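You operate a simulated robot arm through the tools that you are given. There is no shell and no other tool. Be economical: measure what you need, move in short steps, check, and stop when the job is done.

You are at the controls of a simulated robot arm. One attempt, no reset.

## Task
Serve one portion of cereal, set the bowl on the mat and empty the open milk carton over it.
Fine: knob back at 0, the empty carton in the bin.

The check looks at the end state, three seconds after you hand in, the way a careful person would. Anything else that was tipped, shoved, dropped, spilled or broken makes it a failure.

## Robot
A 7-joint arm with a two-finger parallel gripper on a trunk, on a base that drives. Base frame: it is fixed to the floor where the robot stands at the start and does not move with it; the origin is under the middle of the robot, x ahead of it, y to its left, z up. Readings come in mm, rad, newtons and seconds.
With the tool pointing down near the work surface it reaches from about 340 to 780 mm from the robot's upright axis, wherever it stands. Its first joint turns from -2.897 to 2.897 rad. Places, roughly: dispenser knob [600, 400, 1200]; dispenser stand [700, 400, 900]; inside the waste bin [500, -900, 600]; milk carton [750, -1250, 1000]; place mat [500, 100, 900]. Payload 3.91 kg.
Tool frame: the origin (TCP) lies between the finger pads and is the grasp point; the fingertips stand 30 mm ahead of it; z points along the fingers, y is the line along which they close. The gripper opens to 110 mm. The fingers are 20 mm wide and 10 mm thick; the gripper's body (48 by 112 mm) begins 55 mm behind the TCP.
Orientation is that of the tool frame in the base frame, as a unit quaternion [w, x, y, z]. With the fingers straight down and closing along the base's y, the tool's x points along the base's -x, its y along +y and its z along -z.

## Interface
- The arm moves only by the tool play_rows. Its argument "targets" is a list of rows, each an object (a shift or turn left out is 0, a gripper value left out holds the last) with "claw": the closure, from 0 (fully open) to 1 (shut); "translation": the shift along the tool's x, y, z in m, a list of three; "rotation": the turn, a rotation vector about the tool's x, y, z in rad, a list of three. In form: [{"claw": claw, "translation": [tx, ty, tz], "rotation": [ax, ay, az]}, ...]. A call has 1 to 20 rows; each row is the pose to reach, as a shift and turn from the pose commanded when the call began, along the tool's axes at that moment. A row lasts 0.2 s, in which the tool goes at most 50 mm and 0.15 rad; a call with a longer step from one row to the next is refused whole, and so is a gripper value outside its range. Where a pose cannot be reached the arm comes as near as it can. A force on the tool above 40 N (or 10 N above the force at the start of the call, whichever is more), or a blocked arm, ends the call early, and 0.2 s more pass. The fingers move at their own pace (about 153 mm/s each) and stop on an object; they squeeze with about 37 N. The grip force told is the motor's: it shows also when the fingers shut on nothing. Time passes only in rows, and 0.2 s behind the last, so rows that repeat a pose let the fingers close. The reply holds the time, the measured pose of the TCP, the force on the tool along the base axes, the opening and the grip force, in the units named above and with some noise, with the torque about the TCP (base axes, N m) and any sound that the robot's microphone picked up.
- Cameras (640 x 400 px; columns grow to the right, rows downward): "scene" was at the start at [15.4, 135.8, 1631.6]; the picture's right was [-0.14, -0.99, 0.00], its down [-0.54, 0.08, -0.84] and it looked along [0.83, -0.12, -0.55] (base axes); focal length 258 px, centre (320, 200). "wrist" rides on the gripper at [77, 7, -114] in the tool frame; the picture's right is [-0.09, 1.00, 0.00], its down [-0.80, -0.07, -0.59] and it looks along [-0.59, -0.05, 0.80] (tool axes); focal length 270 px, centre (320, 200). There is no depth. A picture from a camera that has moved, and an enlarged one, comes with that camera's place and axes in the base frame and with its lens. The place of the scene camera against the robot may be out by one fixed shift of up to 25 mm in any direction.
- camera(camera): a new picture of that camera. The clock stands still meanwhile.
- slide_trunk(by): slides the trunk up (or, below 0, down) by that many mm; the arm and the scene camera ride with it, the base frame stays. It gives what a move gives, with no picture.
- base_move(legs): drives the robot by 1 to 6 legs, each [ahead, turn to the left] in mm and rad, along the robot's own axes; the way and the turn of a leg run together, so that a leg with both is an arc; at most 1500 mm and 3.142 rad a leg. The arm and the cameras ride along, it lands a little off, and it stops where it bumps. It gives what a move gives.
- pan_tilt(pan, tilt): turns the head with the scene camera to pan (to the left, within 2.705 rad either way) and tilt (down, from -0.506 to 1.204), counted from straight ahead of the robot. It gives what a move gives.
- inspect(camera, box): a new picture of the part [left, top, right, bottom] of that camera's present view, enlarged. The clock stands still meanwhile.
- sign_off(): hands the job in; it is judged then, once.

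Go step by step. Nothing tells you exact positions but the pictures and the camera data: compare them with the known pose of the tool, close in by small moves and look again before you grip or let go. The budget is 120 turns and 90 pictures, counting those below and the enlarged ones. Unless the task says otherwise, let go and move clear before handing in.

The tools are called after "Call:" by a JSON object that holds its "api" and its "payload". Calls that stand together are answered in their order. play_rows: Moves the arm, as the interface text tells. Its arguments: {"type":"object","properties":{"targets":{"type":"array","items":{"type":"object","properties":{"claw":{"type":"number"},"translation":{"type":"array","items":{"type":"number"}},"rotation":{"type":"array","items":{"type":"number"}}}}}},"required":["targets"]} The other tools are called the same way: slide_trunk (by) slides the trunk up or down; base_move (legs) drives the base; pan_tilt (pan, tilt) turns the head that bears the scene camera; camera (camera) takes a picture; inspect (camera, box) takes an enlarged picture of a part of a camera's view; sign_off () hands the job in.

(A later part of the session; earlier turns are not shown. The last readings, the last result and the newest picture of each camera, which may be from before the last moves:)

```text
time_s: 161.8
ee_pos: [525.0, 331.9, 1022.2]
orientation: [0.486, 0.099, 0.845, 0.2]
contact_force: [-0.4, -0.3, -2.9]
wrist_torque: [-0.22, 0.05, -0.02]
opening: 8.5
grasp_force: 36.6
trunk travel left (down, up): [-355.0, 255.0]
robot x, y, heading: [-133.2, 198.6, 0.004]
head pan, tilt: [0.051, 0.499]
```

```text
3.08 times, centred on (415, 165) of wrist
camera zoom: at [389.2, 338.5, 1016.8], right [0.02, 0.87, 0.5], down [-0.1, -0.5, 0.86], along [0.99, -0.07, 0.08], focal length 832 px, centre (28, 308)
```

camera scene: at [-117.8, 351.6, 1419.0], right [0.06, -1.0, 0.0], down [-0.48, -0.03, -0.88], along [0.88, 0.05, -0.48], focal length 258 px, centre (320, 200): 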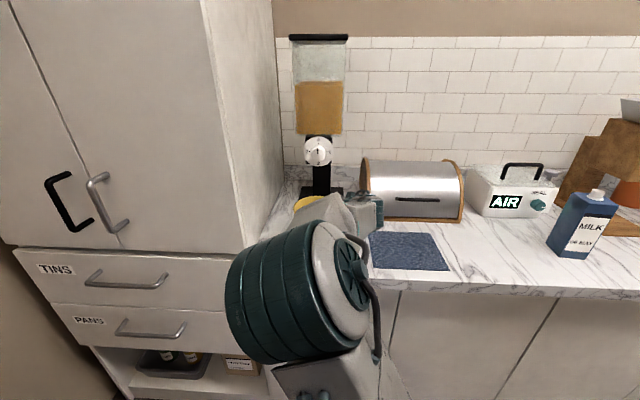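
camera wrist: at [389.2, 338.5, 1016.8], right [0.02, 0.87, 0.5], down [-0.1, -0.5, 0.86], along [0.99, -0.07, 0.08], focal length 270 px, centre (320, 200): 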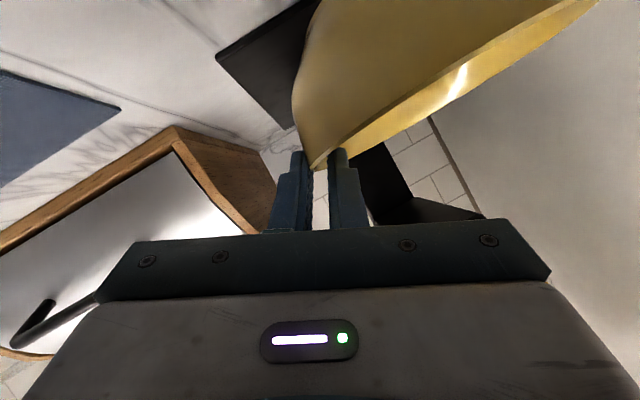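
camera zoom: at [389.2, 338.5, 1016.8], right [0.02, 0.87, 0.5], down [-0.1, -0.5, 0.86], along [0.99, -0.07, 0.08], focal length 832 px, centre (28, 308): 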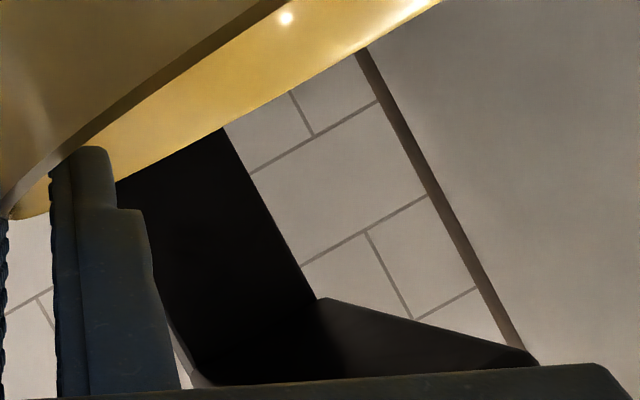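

The head underside is flush (z≈1117) between x≈615 and the column at 795, so centring the bowl at x≈700, y≈408 covers the outlet. Driving in.

Call:
{"api": "base_move", "payload": {"legs": [[135, 0]]}}

Call:
{"api": "camera", "payload": {"camera": "wrist"}}

```text
time_s: 163.1
ee_pos: [661.2, 333.0, 1021.5]
orientation: [0.485, 0.101, 0.845, 0.2]
contact_force: [-0.5, 0.4, -3.3]
wrist_torque: [-0.22, 0.02, -0.02]
opening: 8.6
grasp_force: 37.1
trunk travel left (down, up): [-355.0, 255.0]
robot x, y, heading: [-0.7, 196.8, 0.004]
head pan, tilt: [0.051, 0.499]
```

```text
27 pictures are left
camera wrist: at [524.3, 339.1, 1016.7], right [0.02, 0.87, 0.5], down [-0.1, -0.5, 0.86], along [0.99, -0.07, 0.08], focal length 270 px, centre (320, 200)
```

wrist: 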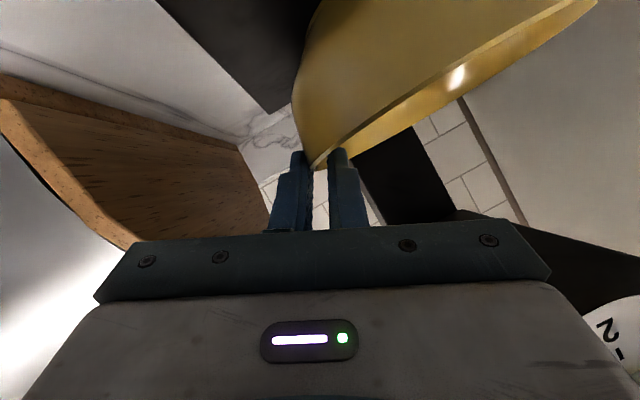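

Call:
{"api": "play_rows", "payload": {"targets": [{"translation": [-0.004, 0, 0.01]}, {"translation": [-0.01, -0.001, 0.021]}, {"translation": [0.002, -0.008, 0.028]}, {"translation": [0.0164, -0.0153, 0.037]}, {"translation": [0.0195, -0.017, 0.0388]}, {"translation": [0.0226, -0.0187, 0.0406]}]}}

Call:
{"api": "camera", "payload": {"camera": "wrist"}}

```text
time_s: 164.5
ee_pos: [685.1, 329.8, 982.2]
orientation: [0.489, 0.103, 0.843, 0.2]
contact_force: [4.4, -7.0, 22.9]
wrist_torque: [0.4, -0.01, -0.12]
opening: 8.9
grasp_force: 36.8
trunk travel left (down, up): [-355.0, 255.0]
robot x, y, heading: [-1.9, 199.6, 0.004]
head pan, tilt: [0.051, 0.499]
```

```text
26 pictures are left
camera wrist: at [548.3, 337.1, 976.4], right [0.02, 0.86, 0.5], down [-0.11, -0.5, 0.86], along [0.99, -0.07, 0.09], focal length 270 px, centre (320, 200)
```

wrist: 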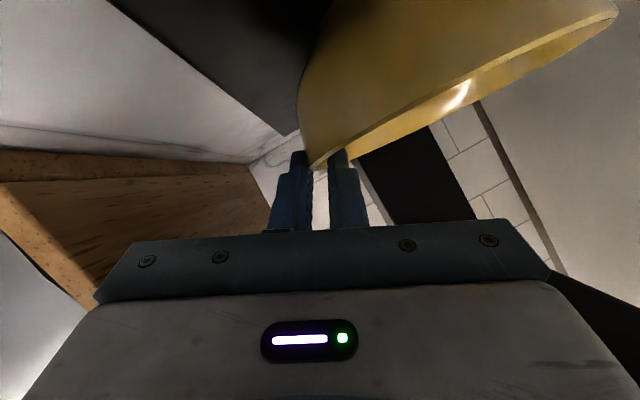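

Bowl is seated on the stand (23 N contact). I'll ease the pressure, open modestly, lift clear of the rim and withdraw.

Call:
{"api": "play_rows", "payload": {"targets": [{"translation": [-0.002, 0.0015, -0.0013]}, {"translation": [-0.002, 0.0015, -0.0013], "claw": 0.85}, {"translation": [-0.002, 0.0015, -0.0013], "claw": 0.62}, {"translation": [-0.002, 0.0015, -0.0013], "claw": 0.62}, {"translation": [-0.008, 0.008, -0.014]}, {"translation": [-0.0172, 0.0157, -0.0329]}, {"translation": [-0.005, 0.018, -0.06]}, {"translation": [0.01, 0.02, -0.09]}, {"translation": [0.025, 0.022, -0.12]}, {"translation": [0.036, 0.023, -0.141]}]}}

Call:
{"api": "camera", "payload": {"camera": "wrist"}}

```text
time_s: 166.7
ee_pos: [542.4, 333.5, 1021.5]
orientation: [0.486, 0.1, 0.845, 0.199]
contact_force: [0.1, 0.1, 0.1]
wrist_torque: [0.0, 0.0, 0.03]
opening: 42.1
grasp_force: 0.0
trunk travel left (down, up): [-355.0, 255.0]
robot x, y, heading: [-2.0, 201.3, 0.008]
head pan, tilt: [0.051, 0.499]
```

```text
25 pictures are left
camera wrist: at [405.6, 339.4, 1017.0], right [0.02, 0.87, 0.5], down [-0.1, -0.5, 0.86], along [0.99, -0.07, 0.08], focal length 270 px, centre (320, 200)
```

wrist: 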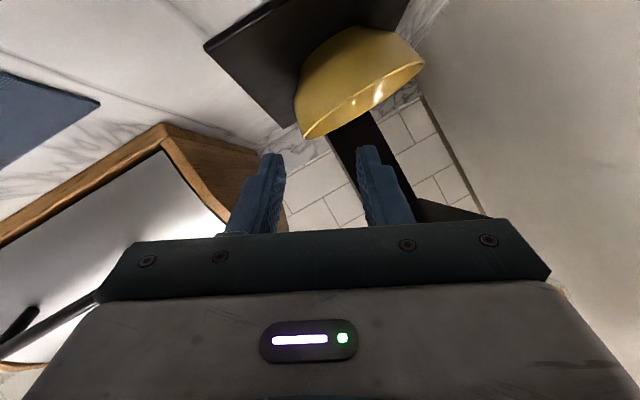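

The bowl sits well on the stand under the head. Now I'll reorient the tool horizontally toward the knob at about (600,405,1180), first backing off and up.

Call:
{"api": "play_rows", "payload": {"targets": [{"claw": 0.3, "translation": [0.005, 0.003, -0.025], "rotation": [0.03, 0, -0.05]}, {"translation": [0.01, 0.006, -0.05], "rotation": [0.06, 0, -0.11]}, {"translation": [-0.006, 0.03, -0.065], "rotation": [0.1, 0.005, -0.17]}, {"translation": [-0.022, 0.05, -0.08], "rotation": [0.14, 0.008, -0.23]}, {"translation": [-0.038, 0.07, -0.095], "rotation": [0.18, 0.01, -0.3]}, {"translation": [-0.053, 0.088, -0.107], "rotation": [0.22, 0.012, -0.37]}, {"translation": [-0.0674, 0.1028, -0.118], "rotation": [0.2535, 0.013, -0.43]}, {"translation": [-0.0674, 0.1028, -0.118], "rotation": [0.2535, 0.013, -0.43]}]}}

Call:
{"api": "play_rows", "payload": {"targets": [{"rotation": [0, -0.13, 0]}, {"rotation": [0, -0.26, 0]}, {"rotation": [0, -0.39, 0]}, {"rotation": [0, -0.52, 0]}, {"rotation": [0, -0.52, 0]}]}}

Call:
{"api": "camera", "payload": {"camera": "wrist"}}

```text
time_s: 168.5
ee_pos: [474.6, 371.7, 1172.9]
orientation: [0.495, -0.024, 0.868, -0.016]
contact_force: [0.3, -0.7, -0.2]
wrist_torque: [-0.05, -0.02, 0.02]
opening: 76.9
grasp_force: 0.1
trunk travel left (down, up): [-355.0, 255.0]
robot x, y, heading: [0.2, 198.8, 0.009]
head pan, tilt: [0.051, 0.499]
```

```text
time_s: 169.4
ee_pos: [439.8, 486.6, 1126.3]
orientation: [0.567, -0.119, 0.799, 0.16]
contact_force: [0.0, -0.1, 0.8]
wrist_torque: [0.03, -0.01, 0.06]
opening: 76.9
grasp_force: 0.1
trunk travel left (down, up): [-355.0, 255.0]
robot x, y, heading: [-0.1, 201.2, 0.007]
head pan, tilt: [0.051, 0.499]
stopped in row 4: the arm was blocked; the commanded pose is now the measured one
```

```text
24 pictures are left
camera wrist: at [313.1, 448.0, 1091.0], right [-0.34, 0.92, 0.2], down [-0.23, -0.29, 0.93], along [0.91, 0.27, 0.31], focal length 270 px, centre (320, 200)
```

wrist: 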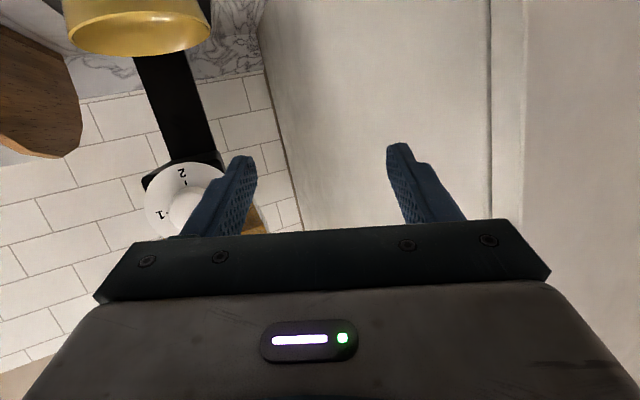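

The arm got cramped. I'll back the base ~110 mm so the horizontal posture is comfortable, and re-pose in front of the knob.

Call:
{"api": "base_move", "payload": {"legs": [[-110, 0]]}}

Call:
{"api": "play_rows", "payload": {"targets": [{"translation": [-0.0166, -0.0208, 0.0136], "rotation": [0.066, -0.055, -0.01]}, {"translation": [-0.033, -0.0415, 0.027], "rotation": [0.133, -0.11, -0.02]}, {"translation": [-0.05, -0.0623, 0.041], "rotation": [0.2, -0.166, -0.03]}, {"translation": [-0.066, -0.083, 0.054], "rotation": [0.266, -0.221, -0.04]}, {"translation": [-0.083, -0.104, 0.068], "rotation": [0.333, -0.277, -0.05]}, {"translation": [-0.0995, -0.1246, 0.0816], "rotation": [0.399, -0.332, -0.059]}, {"translation": [-0.0995, -0.1246, 0.0816], "rotation": [0.399, -0.332, -0.059]}]}}

Call:
{"api": "camera", "payload": {"camera": "wrist"}}

```text
time_s: 170.6
ee_pos: [328.3, 486.2, 1124.8]
orientation: [0.565, -0.119, 0.8, 0.159]
contact_force: [0.0, 0.0, 0.0]
wrist_torque: [-0.01, -0.05, 0.02]
opening: 77.0
grasp_force: 0.1
trunk travel left (down, up): [-355.0, 255.0]
robot x, y, heading: [-113.6, 197.7, 0.01]
head pan, tilt: [0.051, 0.499]
```

```text
time_s: 171.1
ee_pos: [306.0, 547.8, 1123.2]
orientation: [0.556, -0.163, 0.786, 0.215]
contact_force: [0.4, -0.3, -0.2]
wrist_torque: [-0.03, -0.03, 0.04]
opening: 77.0
grasp_force: 0.1
trunk travel left (down, up): [-355.0, 255.0]
robot x, y, heading: [-112.0, 201.4, 0.004]
head pan, tilt: [0.051, 0.499]
stopped in row 2: the arm was blocked; the commanded pose is now the measured one
```

```text
23 pictures are left
camera wrist: at [187.6, 493.2, 1086.4], right [-0.46, 0.85, 0.24], down [-0.18, -0.36, 0.92], along [0.87, 0.38, 0.32], focal length 270 px, centre (320, 200)
```

wrist: 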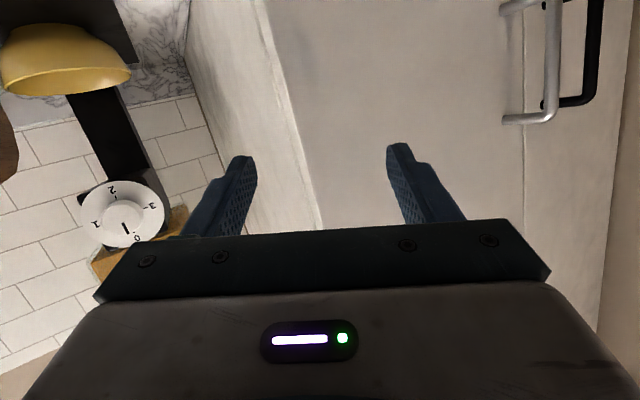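

The arm is in an awkward corner at this trunk height. I'll raise the trunk 200 mm (returning to the posture that worked earlier) and move the tool out to the right and down.

Call:
{"api": "slide_trunk", "payload": {"by": 200}}

Call:
{"api": "play_rows", "payload": {"targets": [{"translation": [0.016, -0.035, 0.011]}, {"translation": [0.032, -0.07, 0.021]}, {"translation": [0.048, -0.105, 0.032]}, {"translation": [0.064, -0.14, 0.043]}, {"translation": [0.081, -0.175, 0.053]}, {"translation": [0.0968, -0.2104, 0.0642]}, {"translation": [0.0968, -0.2104, 0.0642]}]}}

Call:
{"api": "camera", "payload": {"camera": "scene"}}

```text
time_s: 173.3
ee_pos: [308.3, 547.3, 1322.6]
orientation: [0.556, -0.161, 0.787, 0.213]
contact_force: [0.5, 0.0, -0.1]
wrist_torque: [0.0, 0.0, 0.0]
opening: 76.9
grasp_force: 0.0
trunk travel left (down, up): [-555.0, 55.0]
robot x, y, heading: [-116.2, 196.9, 0.006]
head pan, tilt: [0.051, 0.499]
```

```text
time_s: 174.9
ee_pos: [431.7, 399.0, 1181.1]
orientation: [0.558, -0.164, 0.785, 0.212]
contact_force: [-0.5, 0.1, 0.3]
wrist_torque: [0.0, -0.04, -0.03]
opening: 77.3
grasp_force: 0.1
trunk travel left (down, up): [-555.0, 55.0]
robot x, y, heading: [-110.7, 200.9, 0.009]
head pan, tilt: [0.051, 0.499]
```

```text
22 pictures are left
camera scene: at [-96.0, 351.7, 1619.0], right [0.06, -1.0, 0.0], down [-0.48, -0.03, -0.88], along [0.88, 0.05, -0.48], focal length 258 px, centre (320, 200)
```

scene: 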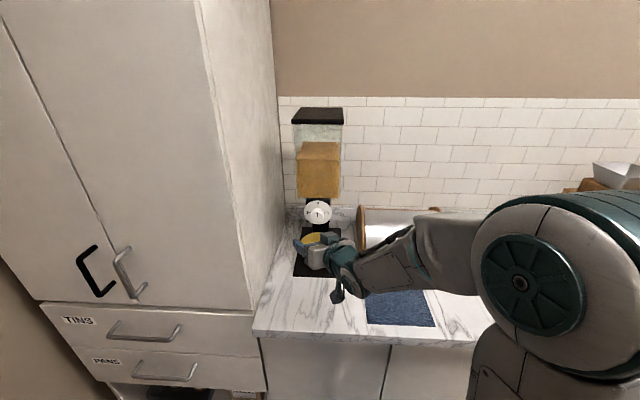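

Good posture. Turning the tool to face the knob squarely.

Call:
{"api": "play_rows", "payload": {"targets": [{"rotation": [0.108, -0.065, -0.014]}, {"rotation": [0.216, -0.131, -0.028]}, {"rotation": [0.325, -0.196, -0.041]}, {"rotation": [0.433, -0.262, -0.055]}, {"rotation": [0.541, -0.327, -0.069]}, {"rotation": [0.541, -0.327, -0.069]}]}}

Call:
{"api": "camera", "payload": {"camera": "wrist"}}

```text
time_s: 176.3
ee_pos: [431.3, 399.2, 1181.0]
orientation: [0.707, 0.001, 0.707, -0.001]
contact_force: [0.2, -0.7, -0.1]
wrist_torque: [0.0, -0.03, 0.02]
opening: 77.1
grasp_force: 0.1
trunk travel left (down, up): [-555.0, 55.0]
robot x, y, heading: [-114.5, 201.0, 0.006]
head pan, tilt: [0.051, 0.499]
```

```text
21 pictures are left
camera wrist: at [317.6, 405.9, 1105.9], right [0.0, 1.0, 0.09], down [-0.59, -0.07, 0.8], along [0.8, -0.05, 0.59], focal length 270 px, centre (320, 200)
```

wrist: 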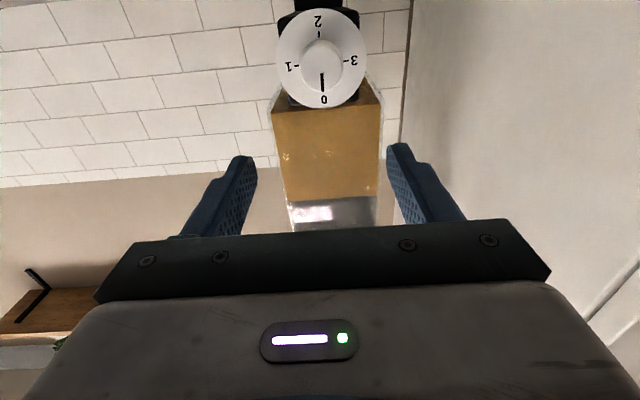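

The knob centre is about (600,404,1151). I'll align with it, pre-roll −0.7 rad so that the quarter turn is centred, and look once more.

Call:
{"api": "play_rows", "payload": {"targets": [{"claw": 0.3, "translation": [0.008, 0.002, 0.02], "rotation": [0, 0, -0.14]}, {"translation": [0.016, 0.004, 0.04], "rotation": [0, 0, -0.28]}, {"translation": [0.024, 0.005, 0.06], "rotation": [0, 0, -0.42]}, {"translation": [0.03, 0.005, 0.08], "rotation": [0, 0, -0.56]}, {"translation": [0.03, 0.005, 0.08], "rotation": [0, 0, -0.7]}, {"translation": [0.03, 0.005, 0.08], "rotation": [0, 0, -0.7]}]}}

Call:
{"api": "camera", "payload": {"camera": "wrist"}}

```text
time_s: 177.7
ee_pos: [511.3, 404.7, 1151.5]
orientation: [0.664, -0.243, 0.665, -0.242]
contact_force: [-0.1, 0.4, -0.3]
wrist_torque: [0.0, 0.0, 0.03]
opening: 76.9
grasp_force: 0.0
trunk travel left (down, up): [-555.0, 55.0]
robot x, y, heading: [-112.3, 197.3, 0.005]
head pan, tilt: [0.051, 0.499]
```

```text
20 pictures are left
camera wrist: at [398.0, 359.4, 1089.5], right [0.0, 0.82, -0.57], down [-0.59, 0.46, 0.66], along [0.8, 0.34, 0.49], focal length 270 px, centre (320, 200)
```

wrist: 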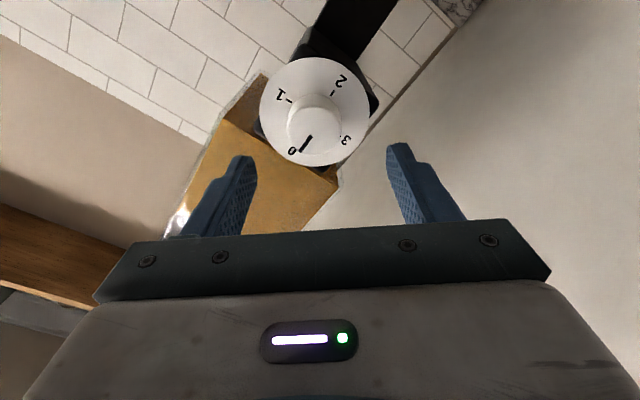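

The dial is at x≈640 (knob face ≈608), centre (403,1156). The head then spans x≈638–837, so I should check the outlet position versus the bowl; zooming on the head underside.

Call:
{"api": "inspect", "payload": {"camera": "wrist", "box": [280, 0, 420, 110]}}

```text
3.64 times, centred on (350, 55) of wrist
camera zoom: at [398.0, 359.4, 1089.5], right [0.0, 0.82, -0.57], down [-0.59, 0.46, 0.66], along [0.8, 0.34, 0.49], focal length 983 px, centre (211, 727)
```

zoom: 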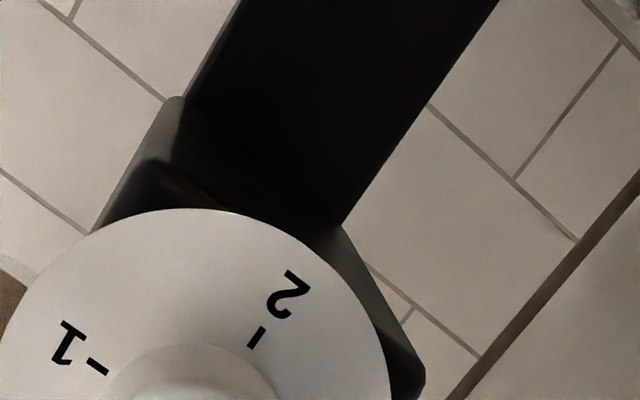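

There's a faint brown arc that could be the outlet rim. I'll drop the tool 100 mm for a steeper look at the underside before dispensing.

Call:
{"api": "play_rows", "payload": {"targets": [{"translation": [0.03, 0.025, -0.01]}, {"translation": [0.055, 0.047, -0.01]}, {"translation": [0.077, 0.0645, -0.01]}, {"translation": [0.077, 0.0645, -0.01]}]}}

Call:
{"api": "inspect", "payload": {"camera": "wrist", "box": [240, 20, 420, 160]}}

```text
time_s: 178.7
ee_pos: [500.8, 405.4, 1052.1]
orientation: [0.664, -0.242, 0.665, -0.242]
contact_force: [0.2, 0.1, -0.3]
wrist_torque: [0.01, -0.04, 0.01]
opening: 77.0
grasp_force: 0.1
trunk travel left (down, up): [-555.0, 55.0]
robot x, y, heading: [-113.1, 197.5, 0.008]
head pan, tilt: [0.051, 0.499]
```

```text
2.86 times, centred on (330, 90) of wrist
camera zoom: at [387.4, 359.8, 988.7], right [0.0, 0.82, -0.57], down [-0.59, 0.46, 0.66], along [0.8, 0.34, 0.49], focal length 772 px, centre (291, 514)
```

zoom: 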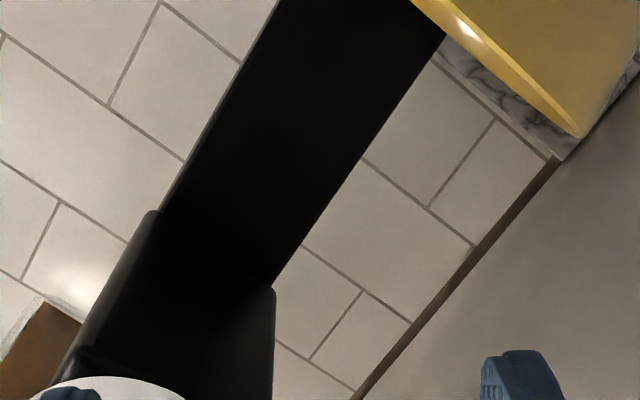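

No protruding outlet is visible; the underside centre is around x≈735, while the bowl is centred ~695. I'll nudge the bowl ~22 mm deeper to be safe, using closed fingers at the near wall with the tool pitched down.

Call:
{"api": "play_rows", "payload": {"targets": [{"claw": 1, "translation": [0.0, 0.0, 0.0], "rotation": [-0.03, 0.083, 0.114]}, {"translation": [0.01, 0.01, 0.0], "rotation": [-0.06, 0.166, 0.228]}, {"translation": [0.02, 0.018, 0.01], "rotation": [-0.091, 0.249, 0.342]}, {"translation": [0.03, 0.026, 0.02], "rotation": [-0.121, 0.331, 0.455]}, {"translation": [0.045, 0.038, 0.03], "rotation": [-0.152, 0.414, 0.569]}, {"translation": [0.055, 0.046, 0.04], "rotation": [-0.182, 0.497, 0.683]}, {"translation": [0.065, 0.0534, 0.055], "rotation": [-0.182, 0.497, 0.683]}, {"translation": [0.065, 0.0534, 0.055], "rotation": [-0.182, 0.497, 0.683]}]}}

Call:
{"api": "camera", "payload": {"camera": "wrist"}}

```text
time_s: 180.5
ee_pos: [557.5, 402.9, 967.5]
orientation: [0.502, 0.0, 0.865, 0.001]
contact_force: [0.1, 0.5, 0.3]
wrist_torque: [-0.01, 0.01, -0.01]
opening: 0.2
grasp_force: 37.1
trunk travel left (down, up): [-555.0, 55.0]
robot x, y, heading: [-115.8, 200.7, 0.001]
head pan, tilt: [0.051, 0.499]
```

```text
17 pictures are left
camera wrist: at [420.6, 409.5, 958.1], right [0.04, 1.0, 0.08], down [-0.12, -0.07, 0.99], along [0.99, -0.05, 0.11], focal length 270 px, centre (320, 200)
```

wrist: 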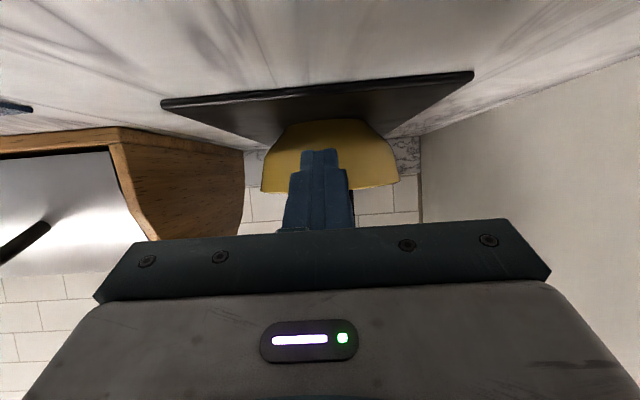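

The bowl is centred about (700,405). Pushing slowly until its centre is about x≈717, then withdrawing.

Call:
{"api": "play_rows", "payload": {"targets": [{"translation": [-0.01, 0, 0.0174]}, {"translation": [-0.018, 0, 0.0313]}, {"translation": [-0.022, 0, 0.0382]}, {"translation": [-0.025, 0, 0.0434]}, {"translation": [-0.028, 0, 0.0486]}, {"translation": [-0.031, 0, 0.0538]}, {"translation": [-0.0325, 0, 0.0565]}, {"translation": [-0.0325, 0, 0.0565]}, {"translation": [-0.02, 0, 0.0347]}, {"translation": [0, 0, 0]}, {"translation": [-0.02, 0, -0.02]}]}}

Call:
{"api": "camera", "payload": {"camera": "wrist"}}

```text
time_s: 182.9
ee_pos: [548.2, 403.6, 996.0]
orientation: [0.503, 0.0, 0.864, 0.0]
contact_force: [-0.7, 0.4, -0.4]
wrist_torque: [-0.01, 0.01, 0.0]
opening: 0.0
grasp_force: 37.2
trunk travel left (down, up): [-555.0, 55.0]
robot x, y, heading: [-110.3, 199.2, 0.005]
head pan, tilt: [0.051, 0.499]
```

```text
16 pictures are left
camera wrist: at [411.6, 409.4, 987.5], right [0.04, 1.0, 0.08], down [-0.12, -0.07, 0.99], along [0.99, -0.05, 0.12], focal length 270 px, centre (320, 200)
```

wrist: 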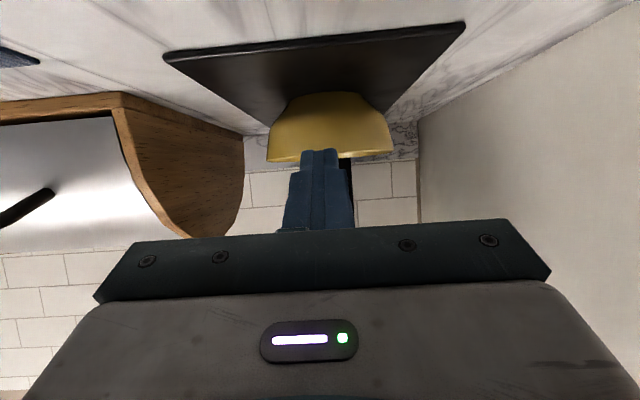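

Bowl is centred at about x≈719. Now to the knob: horizontal tool, pre-rolled, aligned with (403,1156).

Call:
{"api": "play_rows", "payload": {"targets": [{"claw": 0.3, "translation": [-0.01, 0, -0.03], "rotation": [0.02, -0.05, -0.07]}, {"translation": [-0.03, 0, -0.055], "rotation": [0.045, -0.12, -0.165]}, {"translation": [-0.05, 0, -0.075], "rotation": [0.072, -0.2, -0.27]}, {"translation": [-0.07, 0, -0.09], "rotation": [0.1, -0.275, -0.375]}, {"translation": [-0.095, 0, -0.1], "rotation": [0.13, -0.35, -0.48]}, {"translation": [-0.115, 0, -0.107], "rotation": [0.155, -0.425, -0.58]}, {"translation": [-0.1208, 0, -0.111], "rotation": [0.182, -0.497, -0.683]}, {"translation": [-0.1208, 0, -0.111], "rotation": [0.182, -0.497, -0.683]}]}}

Call:
{"api": "camera", "payload": {"camera": "wrist"}}

```text
time_s: 184.7
ee_pos: [511.7, 404.3, 1155.8]
orientation: [0.664, -0.243, 0.665, -0.242]
contact_force: [0.4, 1.3, 0.0]
wrist_torque: [0.01, 0.03, -0.01]
opening: 77.0
grasp_force: 0.0
trunk travel left (down, up): [-555.0, 55.0]
robot x, y, heading: [-114.1, 198.6, 0.005]
head pan, tilt: [0.051, 0.499]
```

```text
15 pictures are left
camera wrist: at [398.3, 359.5, 1092.9], right [0.0, 0.82, -0.57], down [-0.59, 0.46, 0.66], along [0.8, 0.34, 0.49], focal length 270 px, centre (320, 200)
```

wrist: 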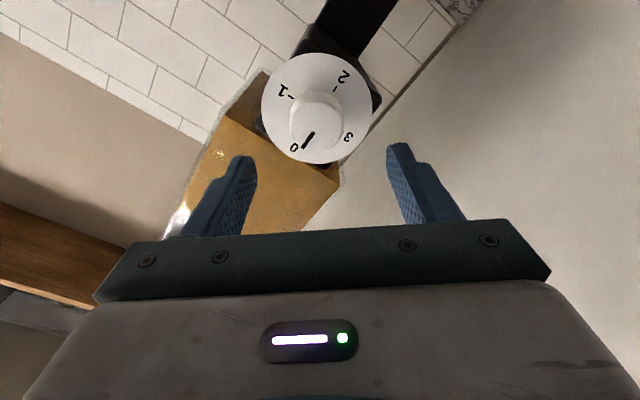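

Aligned. Advancing onto the knob and closing.

Call:
{"api": "play_rows", "payload": {"targets": [{"translation": [0, 0, 0.03]}, {"translation": [0, 0, 0.055]}, {"translation": [0, 0, 0.075]}, {"translation": [0, 0, 0.088]}, {"translation": [0, 0, 0.088], "claw": 0.6}, {"translation": [0, 0, 0.088], "claw": 1}, {"translation": [0, 0, 0.088], "claw": 1}, {"translation": [0, 0, 0.088], "claw": 1}]}}

```text
time_s: 185.9
ee_pos: [592.4, 403.1, 1156.8]
orientation: [0.666, -0.243, 0.664, -0.24]
contact_force: [-30.4, -3.8, 6.7]
wrist_torque: [-0.31, -0.03, -0.36]
opening: 46.5
grasp_force: 2.7
trunk travel left (down, up): [-555.0, 55.0]
robot x, y, heading: [-115.6, 199.2, 0.013]
head pan, tilt: [0.051, 0.499]
stopped in row 5: the force on the tool passed its limit (the readings are from after the stop); the commanded pose is now the measured one
```

Fingertips met the dial at x≈622. Backing 3 mm and closing on the knob.

Call:
{"api": "play_rows", "payload": {"targets": [{"translation": [0, 0, -0.003], "claw": 0.5}, {"translation": [0, 0, -0.004], "claw": 0.8}, {"translation": [0, 0, -0.004], "claw": 1}, {"translation": [0, 0, -0.004], "claw": 1}, {"translation": [0, 0, -0.004], "claw": 1}]}}

```text
time_s: 187.1
ee_pos: [591.8, 402.0, 1157.0]
orientation: [0.666, -0.24, 0.663, -0.241]
contact_force: [-8.3, -4.2, 19.2]
wrist_torque: [0.06, -0.27, -0.27]
opening: 42.4
grasp_force: 44.7
trunk travel left (down, up): [-555.0, 55.0]
robot x, y, heading: [-113.2, 198.2, 0.003]
head pan, tilt: [0.051, 0.499]
```

Knob gripped (42 mm). Turning clockwise a quarter turn to 1.

Call:
{"api": "play_rows", "payload": {"targets": [{"rotation": [0, 0, 0.13]}, {"rotation": [0, 0, 0.27]}, {"rotation": [0, 0, 0.41]}, {"rotation": [0, 0, 0.55]}, {"rotation": [0, 0, 0.69]}, {"rotation": [0, 0, 0.83]}, {"rotation": [0, 0, 0.97]}, {"rotation": [0, 0, 1.11]}, {"rotation": [0, 0, 1.25]}, {"rotation": [0, 0, 1.39]}, {"rotation": [0, 0, 1.5]}, {"rotation": [0, 0, 1.571]}, {"rotation": [0, 0, 1.571]}]}}

Call:
{"api": "inspect", "payload": {"camera": "scene", "box": [270, 90, 370, 290]}}

```text
time_s: 189.9
ee_pos: [592.3, 401.7, 1156.0]
orientation: [0.641, 0.299, 0.639, 0.301]
contact_force: [-1.0, -8.0, 27.7]
wrist_torque: [0.06, -0.52, -0.21]
opening: 42.9
grasp_force: 45.3
trunk travel left (down, up): [-555.0, 55.0]
robot x, y, heading: [-114.3, 197.0, 0.013]
head pan, tilt: [0.051, 0.499]
```

```text
2.00 times, centred on (320, 190) of scene
camera zoom: at [-100.6, 348.9, 1619.4], right [0.06, -1.0, 0.0], down [-0.48, -0.03, -0.88], along [0.88, 0.05, -0.48], focal length 516 px, centre (320, 220)
```

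zoom: 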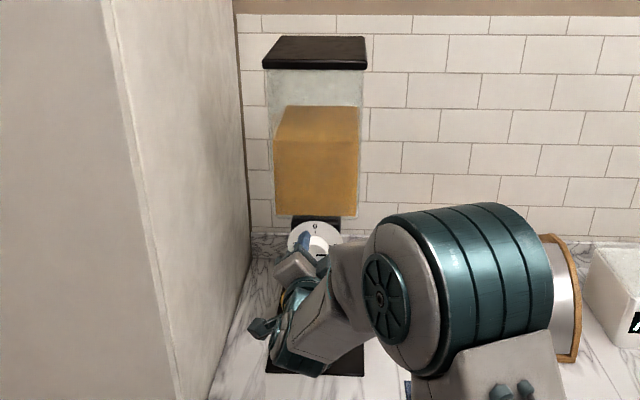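

Call:
{"api": "camera", "payload": {"camera": "wrist"}}

```text
13 pictures are left
camera wrist: at [478.6, 465.1, 1113.0], right [0.0, 0.57, 0.82], down [-0.6, -0.66, 0.46], along [0.8, -0.49, 0.34], focal length 270 px, centre (320, 200)
```

wrist: 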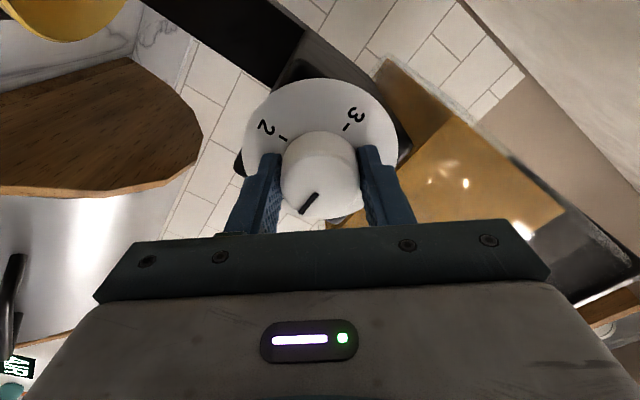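

The knob followed to 1. I'll hold briefly and turn it back to 0.

Call:
{"api": "play_rows", "payload": {"targets": [{}, {}, {}, {}, {"rotation": [0, 0, -0.13]}, {"rotation": [0, 0, -0.27]}, {"rotation": [0, 0, -0.41]}, {"rotation": [0, 0, -0.55]}, {"rotation": [0, 0, -0.69]}, {"rotation": [0, 0, -0.83]}, {"rotation": [0, 0, -0.97]}, {"rotation": [0, 0, -1.11]}, {"rotation": [0, 0, -1.25]}, {"rotation": [0, 0, -1.39]}, {"rotation": [0, 0, -1.5]}, {"rotation": [0, 0, -1.571]}, {"rotation": [0, 0, -1.571]}]}}

Call:
{"api": "play_rows", "payload": {"targets": [{"claw": 0.3}, {"claw": 0.3}, {"claw": 0.3}, {"translation": [0, 0, -0.03]}, {"translation": [0, 0, -0.06]}, {"translation": [0, 0, -0.08]}]}}

Call:
{"api": "camera", "payload": {"camera": "wrist"}}

```text
time_s: 193.5
ee_pos: [593.5, 402.4, 1156.4]
orientation: [0.666, -0.241, 0.663, -0.241]
contact_force: [-1.8, -6.2, 26.3]
wrist_torque: [0.51, -0.79, -0.34]
opening: 42.7
grasp_force: 45.4
trunk travel left (down, up): [-555.0, 55.0]
robot x, y, heading: [-116.6, 197.4, 0.005]
head pan, tilt: [0.051, 0.499]
```

```text
time_s: 194.9
ee_pos: [512.1, 402.9, 1154.9]
orientation: [0.664, -0.242, 0.664, -0.242]
contact_force: [0.3, 0.7, -0.3]
wrist_torque: [-0.02, -0.01, -0.01]
opening: 76.9
grasp_force: 0.0
trunk travel left (down, up): [-555.0, 55.0]
robot x, y, heading: [-117.2, 197.3, 0.008]
head pan, tilt: [0.051, 0.499]
```

```text
12 pictures are left
camera wrist: at [398.5, 357.8, 1091.7], right [0.0, 0.82, -0.57], down [-0.59, 0.46, 0.66], along [0.8, 0.34, 0.49], focal length 270 px, centre (320, 200)
```

wrist: 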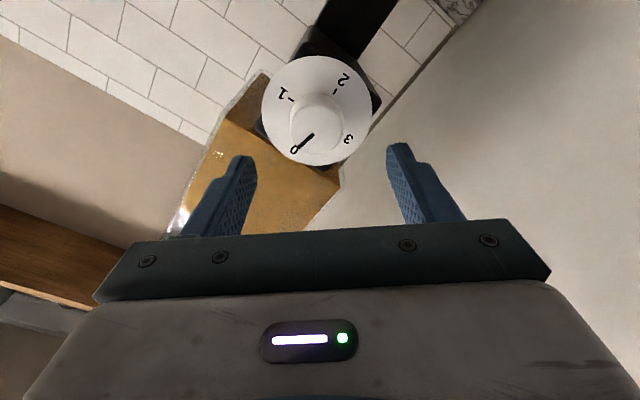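

Knob is back at 0. Now I'll return to the levelled grip orientation beside the dispenser, then lower the trunk, to retrieve the bowl.

Call:
{"api": "play_rows", "payload": {"targets": [{"claw": 0.3, "translation": [0, -0.01, -0.01], "rotation": [-0.036, 0.051, 0.123]}, {"translation": [-0.001, -0.02, -0.02], "rotation": [-0.073, 0.102, 0.247]}, {"translation": [-0.001, -0.03, -0.02], "rotation": [-0.109, 0.152, 0.37]}, {"translation": [-0.002, -0.042, -0.02], "rotation": [-0.145, 0.203, 0.493]}, {"translation": [-0.003, -0.055, -0.01], "rotation": [-0.182, 0.254, 0.617]}, {"translation": [-0.003, -0.067, 0], "rotation": [-0.218, 0.305, 0.74]}, {"translation": [-0.004, -0.078, 0.01], "rotation": [-0.254, 0.355, 0.863]}, {"translation": [-0.005, -0.088, 0.02], "rotation": [-0.291, 0.406, 0.987]}, {"translation": [-0.005, -0.0955, 0.028], "rotation": [-0.327, 0.457, 1.11]}, {"translation": [-0.005, -0.0955, 0.028], "rotation": [-0.327, 0.457, 1.11]}]}}

Call:
{"api": "slide_trunk", "payload": {"by": -200}}

Call:
{"api": "camera", "payload": {"camera": "scene"}}

```text
time_s: 197.1
ee_pos: [542.6, 334.3, 1218.4]
orientation: [0.484, 0.098, 0.846, 0.2]
contact_force: [0.7, -0.3, -0.1]
wrist_torque: [0.0, -0.02, -0.01]
opening: 76.8
grasp_force: 0.1
trunk travel left (down, up): [-555.0, 55.0]
robot x, y, heading: [-109.1, 203.3, 0.004]
head pan, tilt: [0.051, 0.499]
```

```text
time_s: 199.3
ee_pos: [542.0, 333.4, 1018.6]
orientation: [0.486, 0.098, 0.846, 0.199]
contact_force: [0.9, 0.3, -0.3]
wrist_torque: [0.02, -0.01, 0.0]
opening: 77.0
grasp_force: 0.1
trunk travel left (down, up): [-355.0, 255.0]
robot x, y, heading: [-111.0, 201.7, 0.013]
head pan, tilt: [0.051, 0.499]
```

```text
11 pictures are left
camera scene: at [-97.2, 351.3, 1419.0], right [0.06, -1.0, 0.0], down [-0.48, -0.03, -0.88], along [0.88, 0.05, -0.48], focal length 258 px, centre (320, 200)
```

scene: 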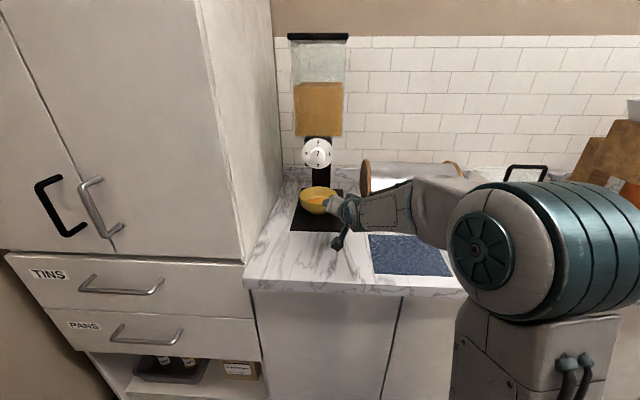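

Call:
{"api": "inspect", "payload": {"camera": "scene", "box": [285, 165, 365, 235]}}

```text
5.71 times, centred on (325, 200) of scene
camera zoom: at [-97.2, 351.3, 1419.0], right [0.06, -1.0, 0.0], down [-0.48, -0.03, -0.88], along [0.88, 0.05, -0.48], focal length 1473 px, centre (291, 200)
```

zoom: 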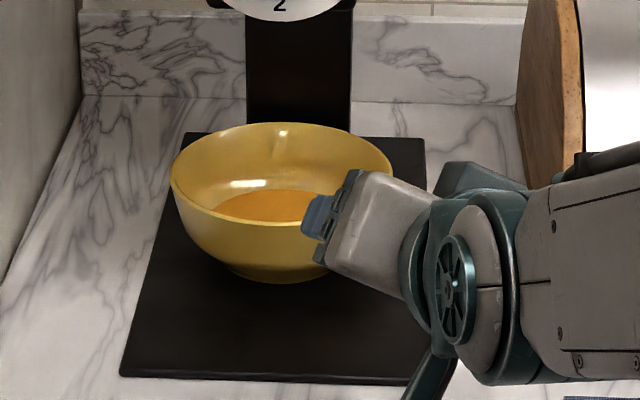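

The cereal is in the bowl, nothing spilled. Driving forward and straddling the bowl's right wall again.

Call:
{"api": "base_move", "payload": {"legs": [[119, 0]]}}

```text
time_s: 200.5
ee_pos: [663.6, 338.2, 1018.9]
orientation: [0.485, 0.097, 0.846, 0.2]
contact_force: [-0.5, -0.9, -0.4]
wrist_torque: [-0.01, 0.0, 0.03]
opening: 77.1
grasp_force: 0.1
trunk travel left (down, up): [-355.0, 255.0]
robot x, y, heading: [5.7, 199.6, 0.004]
head pan, tilt: [0.051, 0.499]
```

Call:
{"api": "play_rows", "payload": {"targets": [{"claw": 0.58}, {"translation": [-0.0117, -0.0068, 0.0138]}, {"translation": [-0.005, -0.013, 0.026]}, {"translation": [0.001, -0.019, 0.039]}, {"translation": [0.0067, -0.0238, 0.0501]}, {"translation": [0.0067, -0.0238, 0.0501]}]}}

Call:
{"api": "camera", "payload": {"camera": "wrist"}}

```text
time_s: 201.9
ee_pos: [704.0, 329.6, 980.2]
orientation: [0.485, 0.096, 0.846, 0.2]
contact_force: [-0.9, 0.0, -0.2]
wrist_torque: [0.02, 0.0, 0.02]
opening: 46.2
grasp_force: 0.1
trunk travel left (down, up): [-355.0, 255.0]
robot x, y, heading: [7.1, 202.0, 0.011]
head pan, tilt: [0.051, 0.499]
```

```text
9 pictures are left
camera wrist: at [566.5, 335.4, 975.1], right [0.01, 0.87, 0.5], down [-0.1, -0.5, 0.86], along [0.99, -0.06, 0.08], focal length 270 px, centre (320, 200)
```

wrist: 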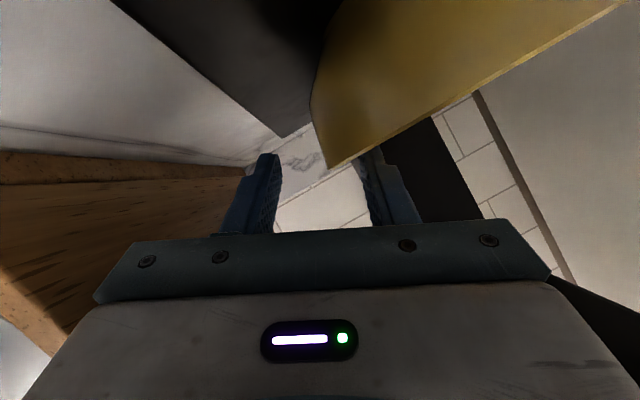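

The wall is between the fingers. Closing, then lifting ~25 mm.

Call:
{"api": "play_rows", "payload": {"targets": [{"translation": [0, 0.005, 0], "claw": 0.58}, {"translation": [0, 0.005, 0], "claw": 0.8}, {"translation": [0, 0.005, 0], "claw": 1}, {"translation": [0, 0.005, 0], "claw": 1}, {"translation": [0, 0.005, 0], "claw": 1}, {"translation": [-0.004, 0.007, -0.002]}, {"translation": [-0.01, 0.0105, -0.0058]}, {"translation": [-0.0195, 0.016, -0.0112]}, {"translation": [-0.0195, 0.016, -0.0112]}]}}

Call:
{"api": "camera", "payload": {"camera": "wrist"}}

```text
time_s: 203.9
ee_pos: [703.9, 335.0, 1006.5]
orientation: [0.485, 0.095, 0.846, 0.201]
contact_force: [0.3, -0.1, -3.0]
wrist_torque: [-0.26, 0.04, 0.01]
opening: 7.2
grasp_force: 37.2
trunk travel left (down, up): [-355.0, 255.0]
robot x, y, heading: [8.1, 199.2, 0.004]
head pan, tilt: [0.051, 0.499]
```

```text
8 pictures are left
camera wrist: at [566.5, 340.1, 1002.4], right [0.02, 0.87, 0.5], down [-0.1, -0.5, 0.86], along [1.0, -0.06, 0.08], focal length 270 px, centre (320, 200)
```

wrist: 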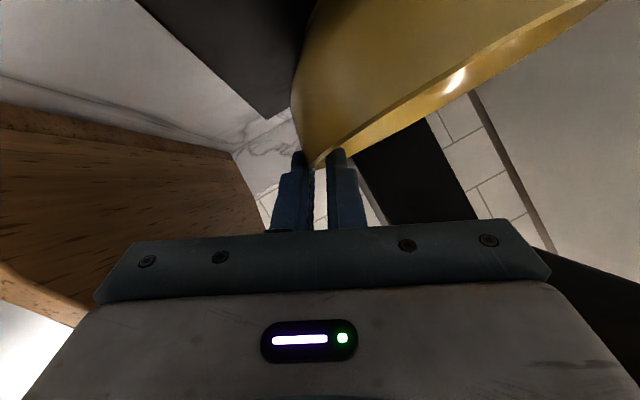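

Held level as before. Backing out and then carrying it right to above the mat (mat centre ≈(487,142)).

Call:
{"api": "base_move", "payload": {"legs": [[-195, 0]]}}

```text
time_s: 205.5
ee_pos: [507.7, 335.0, 1008.0]
orientation: [0.485, 0.095, 0.846, 0.2]
contact_force: [-0.8, 0.5, -4.0]
wrist_torque: [-0.24, 0.02, -0.01]
opening: 7.2
grasp_force: 36.6
trunk travel left (down, up): [-355.0, 255.0]
robot x, y, heading: [-185.8, 196.4, 0.009]
head pan, tilt: [0.051, 0.499]
```

Call:
{"api": "play_rows", "payload": {"targets": [{"translation": [-0.004, -0.014, -0.005]}, {"translation": [-0.012, -0.042, -0.016]}, {"translation": [-0.021, -0.072, -0.028]}, {"translation": [-0.03, -0.103, -0.039]}, {"translation": [-0.039, -0.134, -0.051]}, {"translation": [-0.048, -0.165, -0.063]}, {"translation": [-0.056, -0.195, -0.074]}, {"translation": [-0.064, -0.221, -0.085]}, {"translation": [-0.069, -0.238, -0.091]}, {"translation": [-0.0701, -0.243, -0.093]}, {"translation": [-0.0701, -0.243, -0.093]}]}}

Call:
{"api": "play_rows", "payload": {"targets": [{"translation": [0.0055, -0.003, 0.0031]}, {"translation": [0.0094, -0.0052, 0.0054]}, {"translation": [0.0125, -0.0069, 0.0072]}, {"translation": [0.0149, -0.0082, 0.0085]}, {"translation": [0.0172, -0.0095, 0.0099]}, {"translation": [0.0188, -0.0103, 0.0108]}]}}

Call:
{"api": "camera", "payload": {"camera": "scene"}}

```text
time_s: 207.9
ee_pos: [471.4, 68.3, 999.4]
orientation: [0.485, 0.095, 0.846, 0.201]
contact_force: [0.2, -0.2, -3.7]
wrist_torque: [-0.24, 0.0, -0.03]
opening: 6.8
grasp_force: 37.6
trunk travel left (down, up): [-355.0, 255.0]
robot x, y, heading: [-191.1, 193.8, 0.01]
head pan, tilt: [0.051, 0.499]
```

```text
time_s: 209.3
ee_pos: [470.7, 66.0, 977.1]
orientation: [0.488, 0.097, 0.844, 0.2]
contact_force: [7.2, -11.1, 24.7]
wrist_torque: [0.09, -0.56, -0.35]
opening: 6.2
grasp_force: 37.2
trunk travel left (down, up): [-355.0, 255.0]
robot x, y, heading: [-190.1, 198.7, 0.006]
head pan, tilt: [0.051, 0.499]
```

```text
7 pictures are left
camera scene: at [-173.2, 350.7, 1419.4], right [0.06, -1.0, 0.0], down [-0.48, -0.03, -0.88], along [0.88, 0.05, -0.48], focal length 258 px, centre (320, 200)
```

scene: 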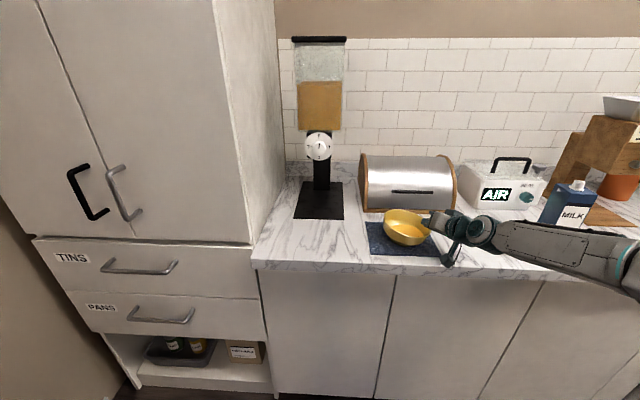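

The bowl with cereal is on the mat. Releasing the same way as before and withdrawing.

Call:
{"api": "play_rows", "payload": {"targets": [{"translation": [-0.002, 0.0015, -0.0013]}, {"translation": [-0.002, 0.0015, -0.0013], "claw": 0.85}, {"translation": [-0.002, 0.0015, -0.0013], "claw": 0.6}, {"translation": [-0.002, 0.0015, -0.0013], "claw": 0.6}, {"translation": [-0.008, 0.008, -0.014]}, {"translation": [-0.0172, 0.0157, -0.0329]}, {"translation": [-0.03, 0.024, -0.055]}, {"translation": [-0.045, 0.033, -0.08]}]}}

Call:
{"api": "base_move", "payload": {"legs": [[-120, 0]]}}

Call:
{"api": "slide_trunk", "payload": {"by": 220}}

```text
time_s: 211.1
ee_pos: [425.0, 62.4, 1059.0]
orientation: [0.484, 0.096, 0.846, 0.2]
contact_force: [-0.5, -0.2, 0.0]
wrist_torque: [-0.01, 0.0, 0.01]
opening: 44.2
grasp_force: 0.0
trunk travel left (down, up): [-355.0, 255.0]
robot x, y, heading: [-191.5, 198.0, 0.008]
head pan, tilt: [0.051, 0.499]
```

```text
time_s: 212.3
ee_pos: [303.5, 61.5, 1059.6]
orientation: [0.485, 0.096, 0.846, 0.2]
contact_force: [0.1, -0.9, 0.3]
wrist_torque: [0.01, 0.01, 0.0]
opening: 43.8
grasp_force: 0.0
trunk travel left (down, up): [-355.0, 255.0]
robot x, y, heading: [-309.7, 197.4, 0.009]
head pan, tilt: [0.051, 0.499]
```

```text
time_s: 214.7
ee_pos: [304.0, 60.9, 1278.8]
orientation: [0.484, 0.095, 0.846, 0.201]
contact_force: [0.1, 0.1, 1.1]
wrist_torque: [0.01, -0.03, -0.03]
opening: 44.2
grasp_force: 0.1
trunk travel left (down, up): [-575.0, 35.0]
robot x, y, heading: [-311.1, 196.2, 0.012]
head pan, tilt: [0.051, 0.499]
```

Bowl released on the mat. Next the carton: I'll reposition the base so both the carton and the bowl are reachable, and turn the tool horizontal at a safe height.

Call:
{"api": "base_move", "payload": {"legs": [[0, -1.1], [320, 0], [0, 1.1]]}}

Call:
{"api": "play_rows", "payload": {"targets": [{"claw": 0, "rotation": [0.046, -0.091, -0.068]}, {"rotation": [0.092, -0.181, -0.136]}, {"rotation": [0.138, -0.272, -0.204]}, {"rotation": [0.184, -0.363, -0.271]}, {"rotation": [0.23, -0.453, -0.339]}, {"rotation": [0.276, -0.544, -0.407]}, {"rotation": [0.276, -0.544, -0.407]}]}}

```text
time_s: 222.2
ee_pos: [455.1, -225.3, 1278.4]
orientation: [0.485, 0.099, 0.846, 0.199]
contact_force: [-0.1, 0.4, -0.5]
wrist_torque: [0.03, -0.02, 0.03]
opening: 44.0
grasp_force: 0.0
trunk travel left (down, up): [-575.0, 35.0]
robot x, y, heading: [-159.4, -84.0, 0.001]
head pan, tilt: [0.051, 0.499]
```

```text
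time_s: 223.8
ee_pos: [453.9, -224.6, 1279.1]
orientation: [0.705, 0.043, 0.706, -0.051]
contact_force: [0.6, 0.0, 0.4]
wrist_torque: [-0.02, -0.01, 0.01]
opening: 110.3
grasp_force: 0.0
trunk travel left (down, up): [-575.0, 35.0]
robot x, y, heading: [-158.6, -86.7, 0.004]
head pan, tilt: [0.051, 0.499]
```

Testing the roll range in free air before holding the milk.

Call:
{"api": "play_rows", "payload": {"targets": [{"rotation": [0, 0, -0.14]}, {"rotation": [0, 0, -0.28]}, {"rotation": [0, 0, -0.42]}, {"rotation": [0, 0, -0.56]}, {"rotation": [0, 0, -0.7]}, {"rotation": [0, 0, -0.84]}, {"rotation": [0, 0, -0.98]}, {"rotation": [0, 0, -1.12]}, {"rotation": [0, 0, -1.26]}, {"rotation": [0, 0, -1.4]}, {"rotation": [0, 0, -1.54]}, {"rotation": [0, 0, -1.68]}, {"rotation": [0, 0, -1.82]}, {"rotation": [0, 0, -1.96]}, {"rotation": [0, 0, -2.1]}, {"rotation": [0, 0, -2.24]}, {"rotation": [0, 0, -2.38]}, {"rotation": [0, 0, -2.52]}, {"rotation": [0, 0, -2.66]}, {"rotation": [0, 0, -2.66]}]}}

```text
time_s: 228.0
ee_pos: [454.5, -224.7, 1277.6]
orientation: [-0.118, 0.676, -0.21, 0.696]
contact_force: [0.5, 0.5, 0.5]
wrist_torque: [-0.04, 0.02, -0.02]
opening: 110.2
grasp_force: 0.1
trunk travel left (down, up): [-575.0, 35.0]
robot x, y, heading: [-160.8, -81.3, -0.001]
head pan, tilt: [0.051, 0.499]
```

Roll to −2.66 rad is fine. Rolling back, then moving to the pre-grasp in front of the carton.

Call:
{"api": "play_rows", "payload": {"targets": [{"rotation": [0, 0, 0.14]}, {"rotation": [0, 0, 0.28]}, {"rotation": [0, 0, 0.42]}, {"rotation": [0, 0, 0.56]}, {"rotation": [0, 0, 0.7]}, {"rotation": [0, 0, 0.84]}, {"rotation": [0, 0, 0.98]}, {"rotation": [0, 0, 1.12]}, {"rotation": [0, 0, 1.26]}, {"rotation": [0, 0, 1.4]}, {"rotation": [0, 0, 1.54]}, {"rotation": [0, 0, 1.68]}, {"rotation": [0, 0, 1.82]}, {"rotation": [0, 0, 1.96]}, {"rotation": [0, 0, 2.1]}, {"rotation": [0, 0, 2.24]}, {"rotation": [0, 0, 2.38]}, {"rotation": [0, 0, 2.52]}, {"rotation": [0, 0, 2.66]}, {"rotation": [0, 0, 2.66]}]}}

Call:
{"api": "play_rows", "payload": {"targets": [{"translation": [0, -0.028, -0.021]}, {"translation": [0, -0.056, -0.042]}, {"translation": [0, -0.0844, -0.063]}, {"translation": [0.04, -0.0844, -0.063]}, {"translation": [0.08, -0.0844, -0.063]}, {"translation": [0.12, -0.0844, -0.063]}, {"translation": [0.16, -0.0844, -0.063]}, {"translation": [0.2, -0.0844, -0.063]}, {"translation": [0.23, -0.0844, -0.063]}, {"translation": [0.245, -0.0844, -0.063]}, {"translation": [0.245, -0.0844, -0.063]}]}}

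Call:
{"api": "camera", "payload": {"camera": "wrist"}}

```text
time_s: 232.2
ee_pos: [454.5, -224.8, 1278.3]
orientation: [0.704, 0.042, 0.707, -0.051]
contact_force: [0.1, 0.3, -0.1]
wrist_torque: [0.02, 0.0, -0.02]
opening: 110.1
grasp_force: 0.0
trunk travel left (down, up): [-575.0, 35.0]
robot x, y, heading: [-158.4, -82.9, 0.002]
head pan, tilt: [0.051, 0.499]
```

```text
time_s: 234.6
ee_pos: [380.0, -302.7, 1033.6]
orientation: [0.704, 0.043, 0.707, -0.051]
contact_force: [-0.3, -0.6, -0.9]
wrist_torque: [-0.01, -0.03, -0.01]
opening: 110.1
grasp_force: 0.1
trunk travel left (down, up): [-575.0, 35.0]
robot x, y, heading: [-160.5, -82.9, 0.001]
head pan, tilt: [0.051, 0.499]
```

```text
6 pictures are left
camera wrist: at [268.2, -283.1, 957.3], right [0.13, 0.99, 0.08], down [-0.6, 0.02, 0.8], along [0.79, -0.15, 0.59], focal length 270 px, centre (320, 200)
```

wrist: 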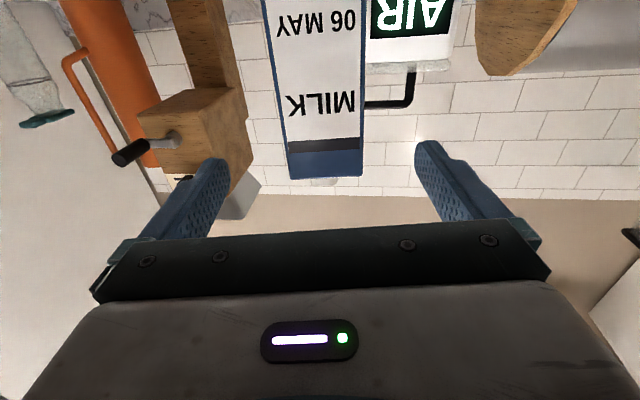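

Well aligned. Advancing, closing and lifting the carton upright.

Call:
{"api": "play_rows", "payload": {"targets": [{"translation": [0, 0, 0.03]}, {"translation": [0, 0, 0.06]}, {"translation": [0, 0, 0.09]}, {"translation": [0, 0, 0.12]}, {"translation": [0, 0, 0.12], "claw": 1}, {"translation": [0, 0, 0.12], "claw": 1}, {"translation": [0, 0, 0.12], "claw": 1}, {"translation": [0, 0, 0.12], "claw": 1}, {"translation": [-0.01, 0, 0.12]}, {"translation": [-0.03, 0, 0.12]}, {"translation": [-0.06, 0, 0.12]}, {"translation": [-0.09, 0, 0.12]}, {"translation": [-0.11, 0, 0.12]}, {"translation": [-0.12, 0, 0.12]}, {"translation": [-0.12, 0, 0.12]}]}}

```text
time_s: 237.8
ee_pos: [497.5, -317.5, 1154.8]
orientation: [0.704, 0.044, 0.707, -0.052]
contact_force: [-0.2, 0.1, -2.8]
wrist_torque: [-0.01, 0.0, 0.01]
opening: 67.7
grasp_force: 37.4
trunk travel left (down, up): [-575.0, 35.0]
robot x, y, heading: [-158.0, -84.4, -0.003]
head pan, tilt: [0.051, 0.499]
```

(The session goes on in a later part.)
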